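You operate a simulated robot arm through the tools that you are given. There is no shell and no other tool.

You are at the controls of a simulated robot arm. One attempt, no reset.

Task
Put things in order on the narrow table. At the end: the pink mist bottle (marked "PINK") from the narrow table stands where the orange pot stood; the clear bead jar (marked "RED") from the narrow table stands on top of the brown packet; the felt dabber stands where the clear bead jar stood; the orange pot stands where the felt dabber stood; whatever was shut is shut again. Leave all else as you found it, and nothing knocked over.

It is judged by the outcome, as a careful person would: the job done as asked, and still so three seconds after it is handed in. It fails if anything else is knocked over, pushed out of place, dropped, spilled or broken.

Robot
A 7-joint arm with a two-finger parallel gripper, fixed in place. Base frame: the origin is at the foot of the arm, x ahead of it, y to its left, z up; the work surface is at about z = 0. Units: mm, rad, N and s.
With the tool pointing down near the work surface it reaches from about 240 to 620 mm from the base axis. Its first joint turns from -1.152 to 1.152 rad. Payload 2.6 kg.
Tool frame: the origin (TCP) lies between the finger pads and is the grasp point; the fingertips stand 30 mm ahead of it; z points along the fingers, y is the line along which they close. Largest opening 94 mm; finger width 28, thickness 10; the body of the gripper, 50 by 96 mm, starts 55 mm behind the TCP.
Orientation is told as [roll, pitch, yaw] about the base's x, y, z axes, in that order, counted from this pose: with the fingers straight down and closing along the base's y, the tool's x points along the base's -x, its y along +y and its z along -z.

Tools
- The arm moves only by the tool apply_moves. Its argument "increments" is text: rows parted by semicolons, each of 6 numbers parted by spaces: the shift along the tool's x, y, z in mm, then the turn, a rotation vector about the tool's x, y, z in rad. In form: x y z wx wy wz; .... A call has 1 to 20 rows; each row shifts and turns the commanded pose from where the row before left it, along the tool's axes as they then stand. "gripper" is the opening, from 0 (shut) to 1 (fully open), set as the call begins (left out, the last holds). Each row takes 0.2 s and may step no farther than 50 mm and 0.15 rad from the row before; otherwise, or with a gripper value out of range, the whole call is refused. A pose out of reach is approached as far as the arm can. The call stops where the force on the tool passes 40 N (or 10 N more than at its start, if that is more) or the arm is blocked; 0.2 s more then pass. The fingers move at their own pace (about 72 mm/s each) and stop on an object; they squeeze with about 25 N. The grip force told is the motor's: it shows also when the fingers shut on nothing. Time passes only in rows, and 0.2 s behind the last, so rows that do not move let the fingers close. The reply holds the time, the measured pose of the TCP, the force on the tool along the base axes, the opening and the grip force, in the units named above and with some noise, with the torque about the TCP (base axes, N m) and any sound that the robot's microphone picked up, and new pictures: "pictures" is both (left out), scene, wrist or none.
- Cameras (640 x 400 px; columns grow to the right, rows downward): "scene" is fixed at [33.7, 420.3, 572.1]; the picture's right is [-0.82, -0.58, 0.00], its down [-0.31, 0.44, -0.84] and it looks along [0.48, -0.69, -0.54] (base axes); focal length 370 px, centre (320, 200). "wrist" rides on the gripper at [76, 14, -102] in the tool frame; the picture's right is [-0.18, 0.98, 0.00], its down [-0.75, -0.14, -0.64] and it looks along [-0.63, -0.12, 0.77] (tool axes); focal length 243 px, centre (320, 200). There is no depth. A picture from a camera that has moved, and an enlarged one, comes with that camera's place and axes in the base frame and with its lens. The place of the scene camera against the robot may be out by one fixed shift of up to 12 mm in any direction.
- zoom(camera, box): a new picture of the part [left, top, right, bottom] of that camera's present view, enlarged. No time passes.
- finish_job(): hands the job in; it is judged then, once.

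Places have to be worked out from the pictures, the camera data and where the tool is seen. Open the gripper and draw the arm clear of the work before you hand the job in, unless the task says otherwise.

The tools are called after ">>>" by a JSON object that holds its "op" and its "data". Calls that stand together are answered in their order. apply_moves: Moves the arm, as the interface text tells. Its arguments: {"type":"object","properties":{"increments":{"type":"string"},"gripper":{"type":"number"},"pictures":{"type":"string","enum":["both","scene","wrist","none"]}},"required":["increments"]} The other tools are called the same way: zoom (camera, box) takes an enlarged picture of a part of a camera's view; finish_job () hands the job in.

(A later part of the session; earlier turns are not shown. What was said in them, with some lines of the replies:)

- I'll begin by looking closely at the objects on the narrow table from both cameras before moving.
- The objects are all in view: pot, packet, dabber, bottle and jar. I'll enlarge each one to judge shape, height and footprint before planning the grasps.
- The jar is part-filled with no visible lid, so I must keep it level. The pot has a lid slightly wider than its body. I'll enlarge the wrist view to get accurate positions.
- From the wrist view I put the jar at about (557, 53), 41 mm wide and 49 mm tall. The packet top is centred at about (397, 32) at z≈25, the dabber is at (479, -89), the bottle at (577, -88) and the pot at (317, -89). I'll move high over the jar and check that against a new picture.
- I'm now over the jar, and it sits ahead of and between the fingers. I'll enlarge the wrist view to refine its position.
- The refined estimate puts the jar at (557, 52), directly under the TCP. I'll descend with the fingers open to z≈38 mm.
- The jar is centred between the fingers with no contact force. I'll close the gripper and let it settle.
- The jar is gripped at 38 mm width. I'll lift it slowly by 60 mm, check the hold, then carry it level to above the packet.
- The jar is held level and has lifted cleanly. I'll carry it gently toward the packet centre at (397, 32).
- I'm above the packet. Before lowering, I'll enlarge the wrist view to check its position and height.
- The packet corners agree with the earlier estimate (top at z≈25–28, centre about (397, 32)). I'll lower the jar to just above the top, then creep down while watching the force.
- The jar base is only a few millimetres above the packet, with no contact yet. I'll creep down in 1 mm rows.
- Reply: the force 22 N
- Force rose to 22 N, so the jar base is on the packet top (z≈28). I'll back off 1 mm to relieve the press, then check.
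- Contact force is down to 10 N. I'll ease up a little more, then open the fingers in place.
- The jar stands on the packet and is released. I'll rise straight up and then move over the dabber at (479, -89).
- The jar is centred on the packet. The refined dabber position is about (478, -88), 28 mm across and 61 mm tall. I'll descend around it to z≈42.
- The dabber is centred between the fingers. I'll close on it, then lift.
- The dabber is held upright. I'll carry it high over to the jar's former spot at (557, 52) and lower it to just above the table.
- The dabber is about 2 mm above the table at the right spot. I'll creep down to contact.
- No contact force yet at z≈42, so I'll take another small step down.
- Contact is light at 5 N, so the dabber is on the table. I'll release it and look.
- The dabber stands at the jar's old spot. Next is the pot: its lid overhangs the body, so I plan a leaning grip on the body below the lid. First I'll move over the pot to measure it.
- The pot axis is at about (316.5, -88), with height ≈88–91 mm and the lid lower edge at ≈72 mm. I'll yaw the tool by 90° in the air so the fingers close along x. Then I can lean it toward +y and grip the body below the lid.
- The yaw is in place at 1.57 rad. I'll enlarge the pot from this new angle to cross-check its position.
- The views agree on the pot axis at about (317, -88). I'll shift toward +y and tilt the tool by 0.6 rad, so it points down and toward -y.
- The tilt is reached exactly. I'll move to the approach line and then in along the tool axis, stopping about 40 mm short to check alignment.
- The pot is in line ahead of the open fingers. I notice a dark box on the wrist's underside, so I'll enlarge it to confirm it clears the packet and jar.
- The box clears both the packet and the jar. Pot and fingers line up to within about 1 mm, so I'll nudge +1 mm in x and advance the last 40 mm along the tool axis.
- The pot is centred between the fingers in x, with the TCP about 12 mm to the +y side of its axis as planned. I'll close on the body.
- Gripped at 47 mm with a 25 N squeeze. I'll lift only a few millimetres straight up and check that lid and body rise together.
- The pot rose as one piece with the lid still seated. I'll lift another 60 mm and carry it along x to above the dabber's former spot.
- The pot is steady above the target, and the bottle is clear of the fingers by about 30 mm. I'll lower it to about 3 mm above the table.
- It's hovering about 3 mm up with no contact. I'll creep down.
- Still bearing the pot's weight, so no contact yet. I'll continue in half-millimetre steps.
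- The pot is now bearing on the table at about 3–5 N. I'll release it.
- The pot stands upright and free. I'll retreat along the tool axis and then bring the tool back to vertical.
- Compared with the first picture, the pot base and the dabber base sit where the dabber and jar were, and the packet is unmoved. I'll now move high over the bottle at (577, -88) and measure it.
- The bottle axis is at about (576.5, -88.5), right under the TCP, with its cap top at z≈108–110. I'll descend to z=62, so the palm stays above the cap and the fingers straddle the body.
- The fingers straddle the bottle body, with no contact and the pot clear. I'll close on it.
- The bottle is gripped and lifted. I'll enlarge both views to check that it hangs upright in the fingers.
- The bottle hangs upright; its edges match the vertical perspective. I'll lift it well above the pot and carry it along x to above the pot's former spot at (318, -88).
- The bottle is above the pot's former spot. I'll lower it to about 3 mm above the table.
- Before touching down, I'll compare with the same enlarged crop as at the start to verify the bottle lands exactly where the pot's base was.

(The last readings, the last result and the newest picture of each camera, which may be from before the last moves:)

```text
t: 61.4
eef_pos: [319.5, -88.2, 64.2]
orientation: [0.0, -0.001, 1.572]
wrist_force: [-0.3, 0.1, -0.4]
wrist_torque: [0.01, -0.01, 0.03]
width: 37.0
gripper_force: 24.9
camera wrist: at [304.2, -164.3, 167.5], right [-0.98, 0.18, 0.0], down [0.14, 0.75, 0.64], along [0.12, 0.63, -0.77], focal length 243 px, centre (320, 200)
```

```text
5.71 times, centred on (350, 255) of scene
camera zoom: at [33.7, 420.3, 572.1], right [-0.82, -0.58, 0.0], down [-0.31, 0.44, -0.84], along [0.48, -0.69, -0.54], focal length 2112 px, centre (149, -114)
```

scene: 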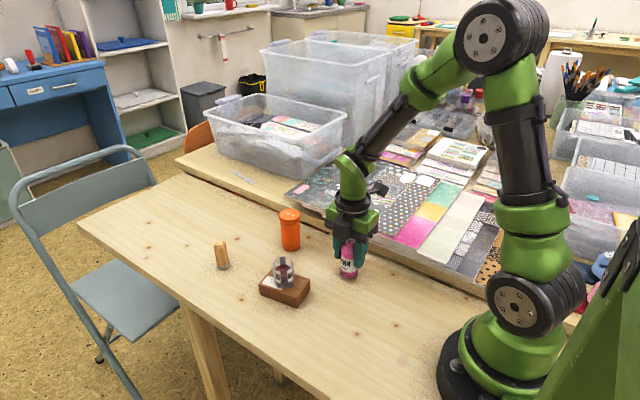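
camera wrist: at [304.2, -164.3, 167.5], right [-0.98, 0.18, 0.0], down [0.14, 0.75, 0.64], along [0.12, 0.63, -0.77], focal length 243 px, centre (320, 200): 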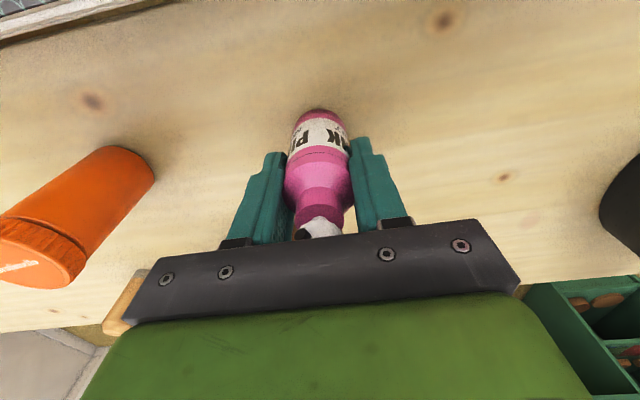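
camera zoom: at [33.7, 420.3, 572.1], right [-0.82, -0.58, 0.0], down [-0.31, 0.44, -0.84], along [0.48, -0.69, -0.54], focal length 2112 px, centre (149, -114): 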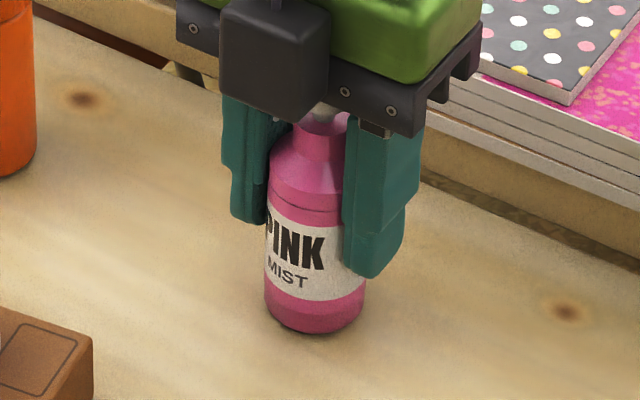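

The bottle's base centre is at px 315, and will sit at the same row as the pot's did once down, so alignment is right. I'll creep down to contact.

>>> {"op": "apply_moves", "data": {"increments": "0 0 1 0 0 0; 0 0 1 0 0 0; 0 0 0 0 0 0", "pictures": "none"}}

>>> {"op": "apply_moves", "data": {"increments": "0 0 0.5 0 0 0; 0 0 0 0 0 0", "pictures": "none"}}

>>> {"op": "apply_moves", "data": {"increments": "0 0 0.5 0 0 0; 0 0 0 0 0 0", "pictures": "none"}}

```text
t: 62.2
eef_pos: [317.7, -87.8, 62.9]
orientation: [0.002, 0.0, 1.569]
wrist_force: [-1.2, -1.0, -1.0]
wrist_torque: [0.03, 0.02, -0.02]
width: 37.3
gripper_force: 25.0
```

```text
t: 62.8
eef_pos: [317.8, -88.4, 63.2]
orientation: [0.0, -0.002, 1.571]
wrist_force: [-1.0, -0.3, 6.4]
wrist_torque: [0.09, 0.1, 0.0]
width: 37.1
gripper_force: 25.2
```

```text
t: 63.4
eef_pos: [318.0, -87.9, 62.8]
orientation: [-0.001, 0.0, 1.571]
wrist_force: [-0.4, 2.0, 10.8]
wrist_torque: [0.23, 0.05, -0.02]
width: 37.3
gripper_force: 24.9
```

Contact is at about 11 N. I'll back off half a millimetre and then release.

>>> {"op": "apply_moves", "data": {"increments": "0 0 -0.6 0 0 0; 0 0 0 0 0 0", "pictures": "none"}}

>>> {"op": "apply_moves", "data": {"increments": "0 0 0 0 0 0; 0 0 0 0 0 0; 0 0 0 0 0 0", "gripper": 0.75, "pictures": "both"}}

```text
t: 64.0
eef_pos: [317.9, -90.2, 62.6]
orientation: [-0.001, 0.0, 1.57]
wrist_force: [0.5, -0.8, 0.7]
wrist_torque: [-0.02, -0.01, -0.04]
width: 37.3
gripper_force: 24.1
```

```text
t: 64.8
eef_pos: [317.0, -88.7, 62.5]
orientation: [0.0, 0.0, 1.571]
wrist_force: [-0.7, -0.8, 0.4]
wrist_torque: [0.0, 0.02, -0.01]
width: 70.5
gripper_force: 0.0
camera wrist: at [303.1, -164.2, 166.3], right [-0.98, 0.18, 0.0], down [0.14, 0.75, 0.64], along [0.12, 0.63, -0.77], focal length 243 px, centre (320, 200)
```

scene: 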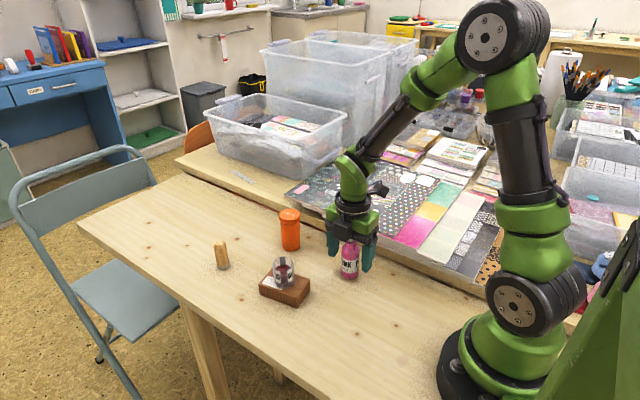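
wrist: 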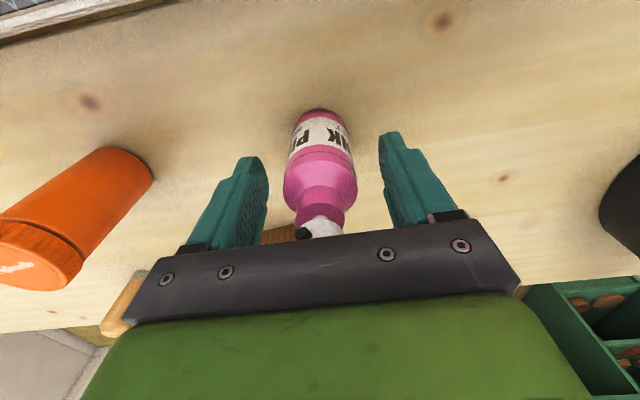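

The bottle is released and standing. I'll rise straight up, clear of everything, and inspect the whole table.

>>> {"op": "apply_moves", "data": {"increments": "0 0 -8 0 0 0; 0 0 -16 0 0 0; 0 0 -30 0 0 0; 0 0 -40 0 0 0; 0 0 -40 0 0 0; 0 0 -40 0 0 0; 0 0 -40 0 0 0; 0 0 0 0 0 0", "pictures": "both"}}

>>> {"op": "zoom", "data": {"camera": "scene", "box": [190, 170, 390, 320]}}

>>> {"op": "zoom", "data": {"camera": "scene", "box": [240, 240, 330, 320]}}

>>> {"op": "zoom", "data": {"camera": "scene", "box": [325, 220, 375, 290]}}

```text
t: 66.6
eef_pos: [317.9, -88.9, 277.2]
orientation: [0.0, 0.001, 1.572]
wrist_force: [0.0, -0.2, 0.5]
wrist_torque: [0.02, 0.01, 0.01]
width: 70.5
gripper_force: 0.1
camera wrist: at [302.8, -164.6, 379.6], right [-0.98, 0.18, 0.0], down [0.14, 0.75, 0.64], along [0.12, 0.63, -0.77], focal length 243 px, centre (320, 200)
```

scene: 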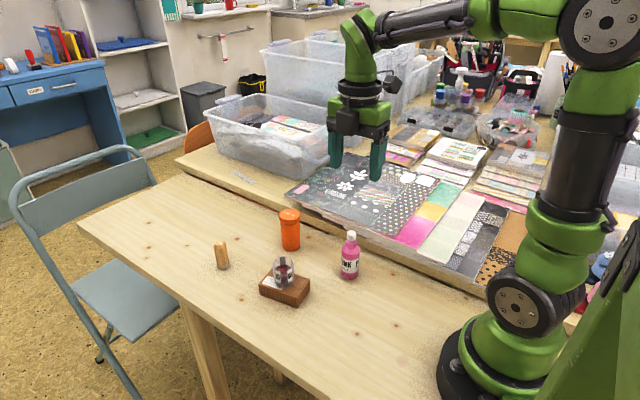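
wrist: 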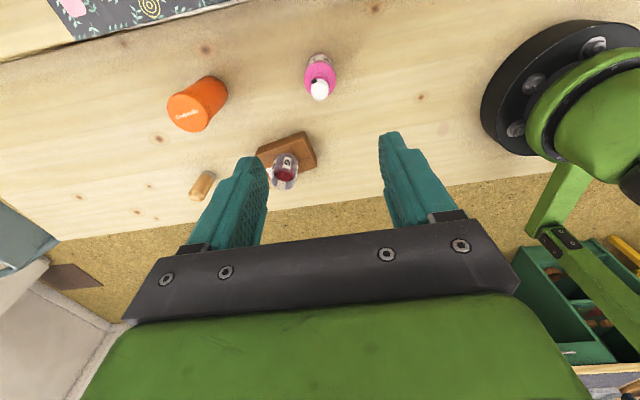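

```text
2.67 times, centred on (290, 245) of scene
camera zoom: at [33.7, 420.3, 572.1], right [-0.82, -0.58, 0.0], down [-0.31, 0.44, -0.84], along [0.48, -0.69, -0.54], focal length 986 px, centre (400, 80)
```

zoom: 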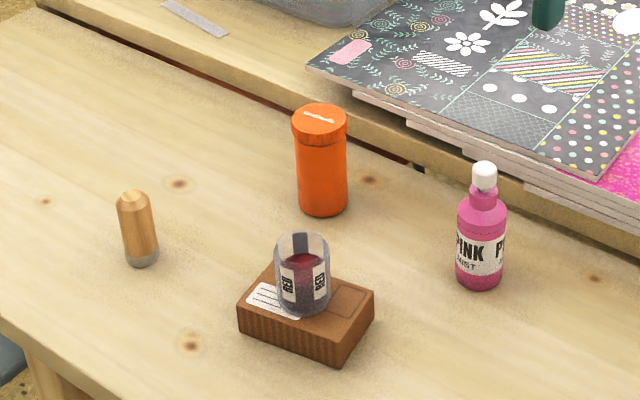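

```text
5.00 times, centred on (285, 280) of scene
camera zoom: at [33.7, 420.3, 572.1], right [-0.82, -0.58, 0.0], down [-0.31, 0.44, -0.84], along [0.48, -0.69, -0.54], focal length 1848 px, centre (495, -200)
```

zoom: 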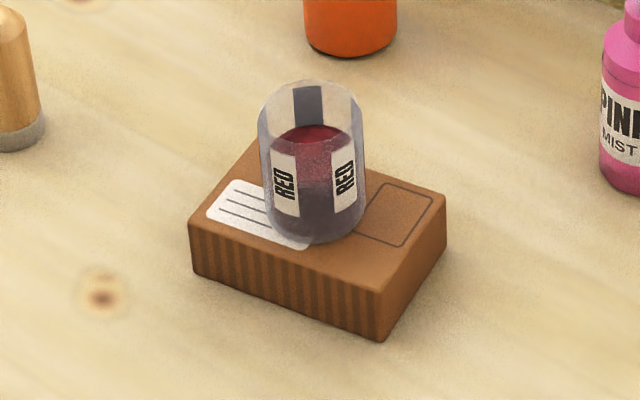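

```text
5.71 times, centred on (350, 255) of scene
camera zoom: at [33.7, 420.3, 572.1], right [-0.82, -0.58, 0.0], down [-0.31, 0.44, -0.84], along [0.48, -0.69, -0.54], focal length 2112 px, centre (149, -114)
```

zoom: 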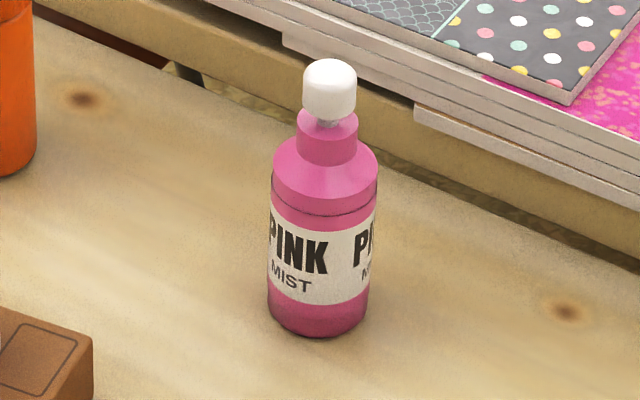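

Everything matches: the bottle is on the pot's spot, the pot (lid shut) on the dabber's, the dabber on the jar's, and the jar is centred on the unmoved packet. I'll open the gripper fully, raise the arm a bit more, and check once more that all stays still.

>>> {"op": "apply_moves", "data": {"increments": "0 0 -15 0 0 0; 0 0 -15 0 0 0; 0 0 0 0 0 0; 0 0 0 0 0 0; 0 0 0 0 0 0; 0 0 0 0 0 0; 0 0 0 0 0 0", "gripper": 1, "pictures": "both"}}

>>> {"op": "zoom", "data": {"camera": "scene", "box": [190, 170, 390, 320]}}

```text
t: 68.2
eef_pos: [318.9, -89.7, 308.1]
orientation: [0.0, 0.0, 1.571]
wrist_force: [0.1, -0.1, -0.3]
wrist_torque: [0.0, -0.04, 0.01]
width: 94.1
gripper_force: 0.0
camera wrist: at [304.2, -164.6, 410.5], right [-0.98, 0.18, 0.0], down [0.14, 0.75, 0.64], along [0.12, 0.63, -0.77], focal length 243 px, centre (320, 200)
```

scene: 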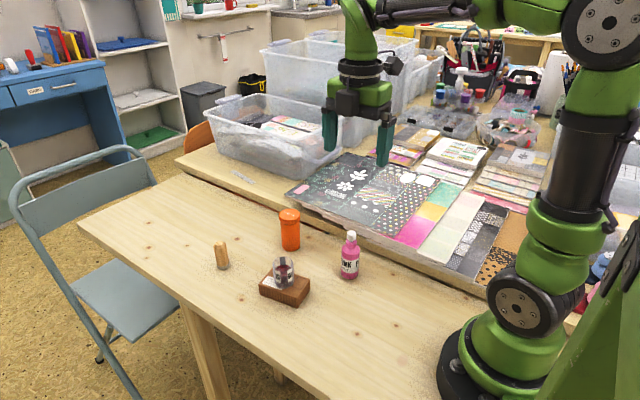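
wrist: 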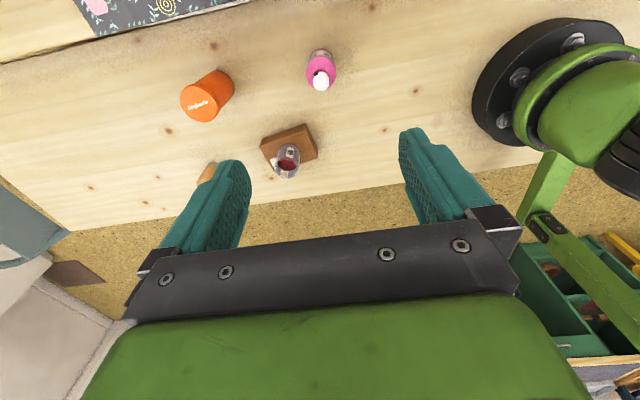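

```text
2.67 times, centred on (290, 245) of scene
camera zoom: at [33.7, 420.3, 572.1], right [-0.82, -0.58, 0.0], down [-0.31, 0.44, -0.84], along [0.48, -0.69, -0.54], focal length 986 px, centre (400, 80)
```

zoom: 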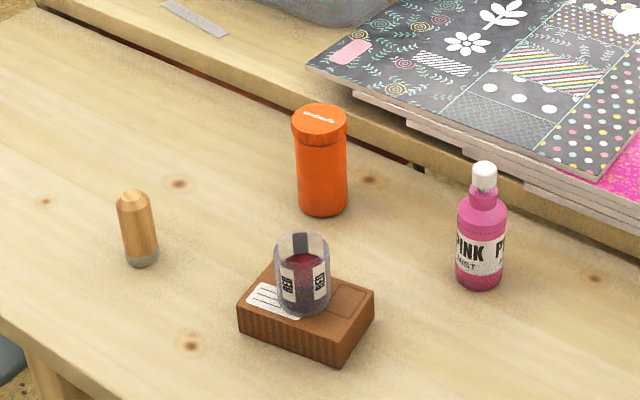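

All four items are upright and still in their required places. The pot's lid is shut, the packet is unmoved, the gripper is fully open and the arm is well clear, so I'm handing in the job.

>>> {"op": "finish_job", "data": {}}

```text
The job is handed in.
```

The narrow table is in the order you asked for, and I've handed the job in. I haven't seen the judge's result. In the last pictures before hand-in, everything was upright and still:

- **Pink mist bottle:** stands where the orange pot stood, to within about 1 mm by comparison with the first pictures.
- **Clear bead jar:** stands centred on top of the brown packet. I kept it level throughout, and the packet shows no shift from its starting place.
- **Felt dabber:** stands where the bead jar stood.
- **Orange pot:** stands where the felt dabber stood. I gripped it below the lid, which stayed shut.

The gripper is fully open and the arm is raised to about 308 mm. In the pictures, nothing else was knocked over or moved.
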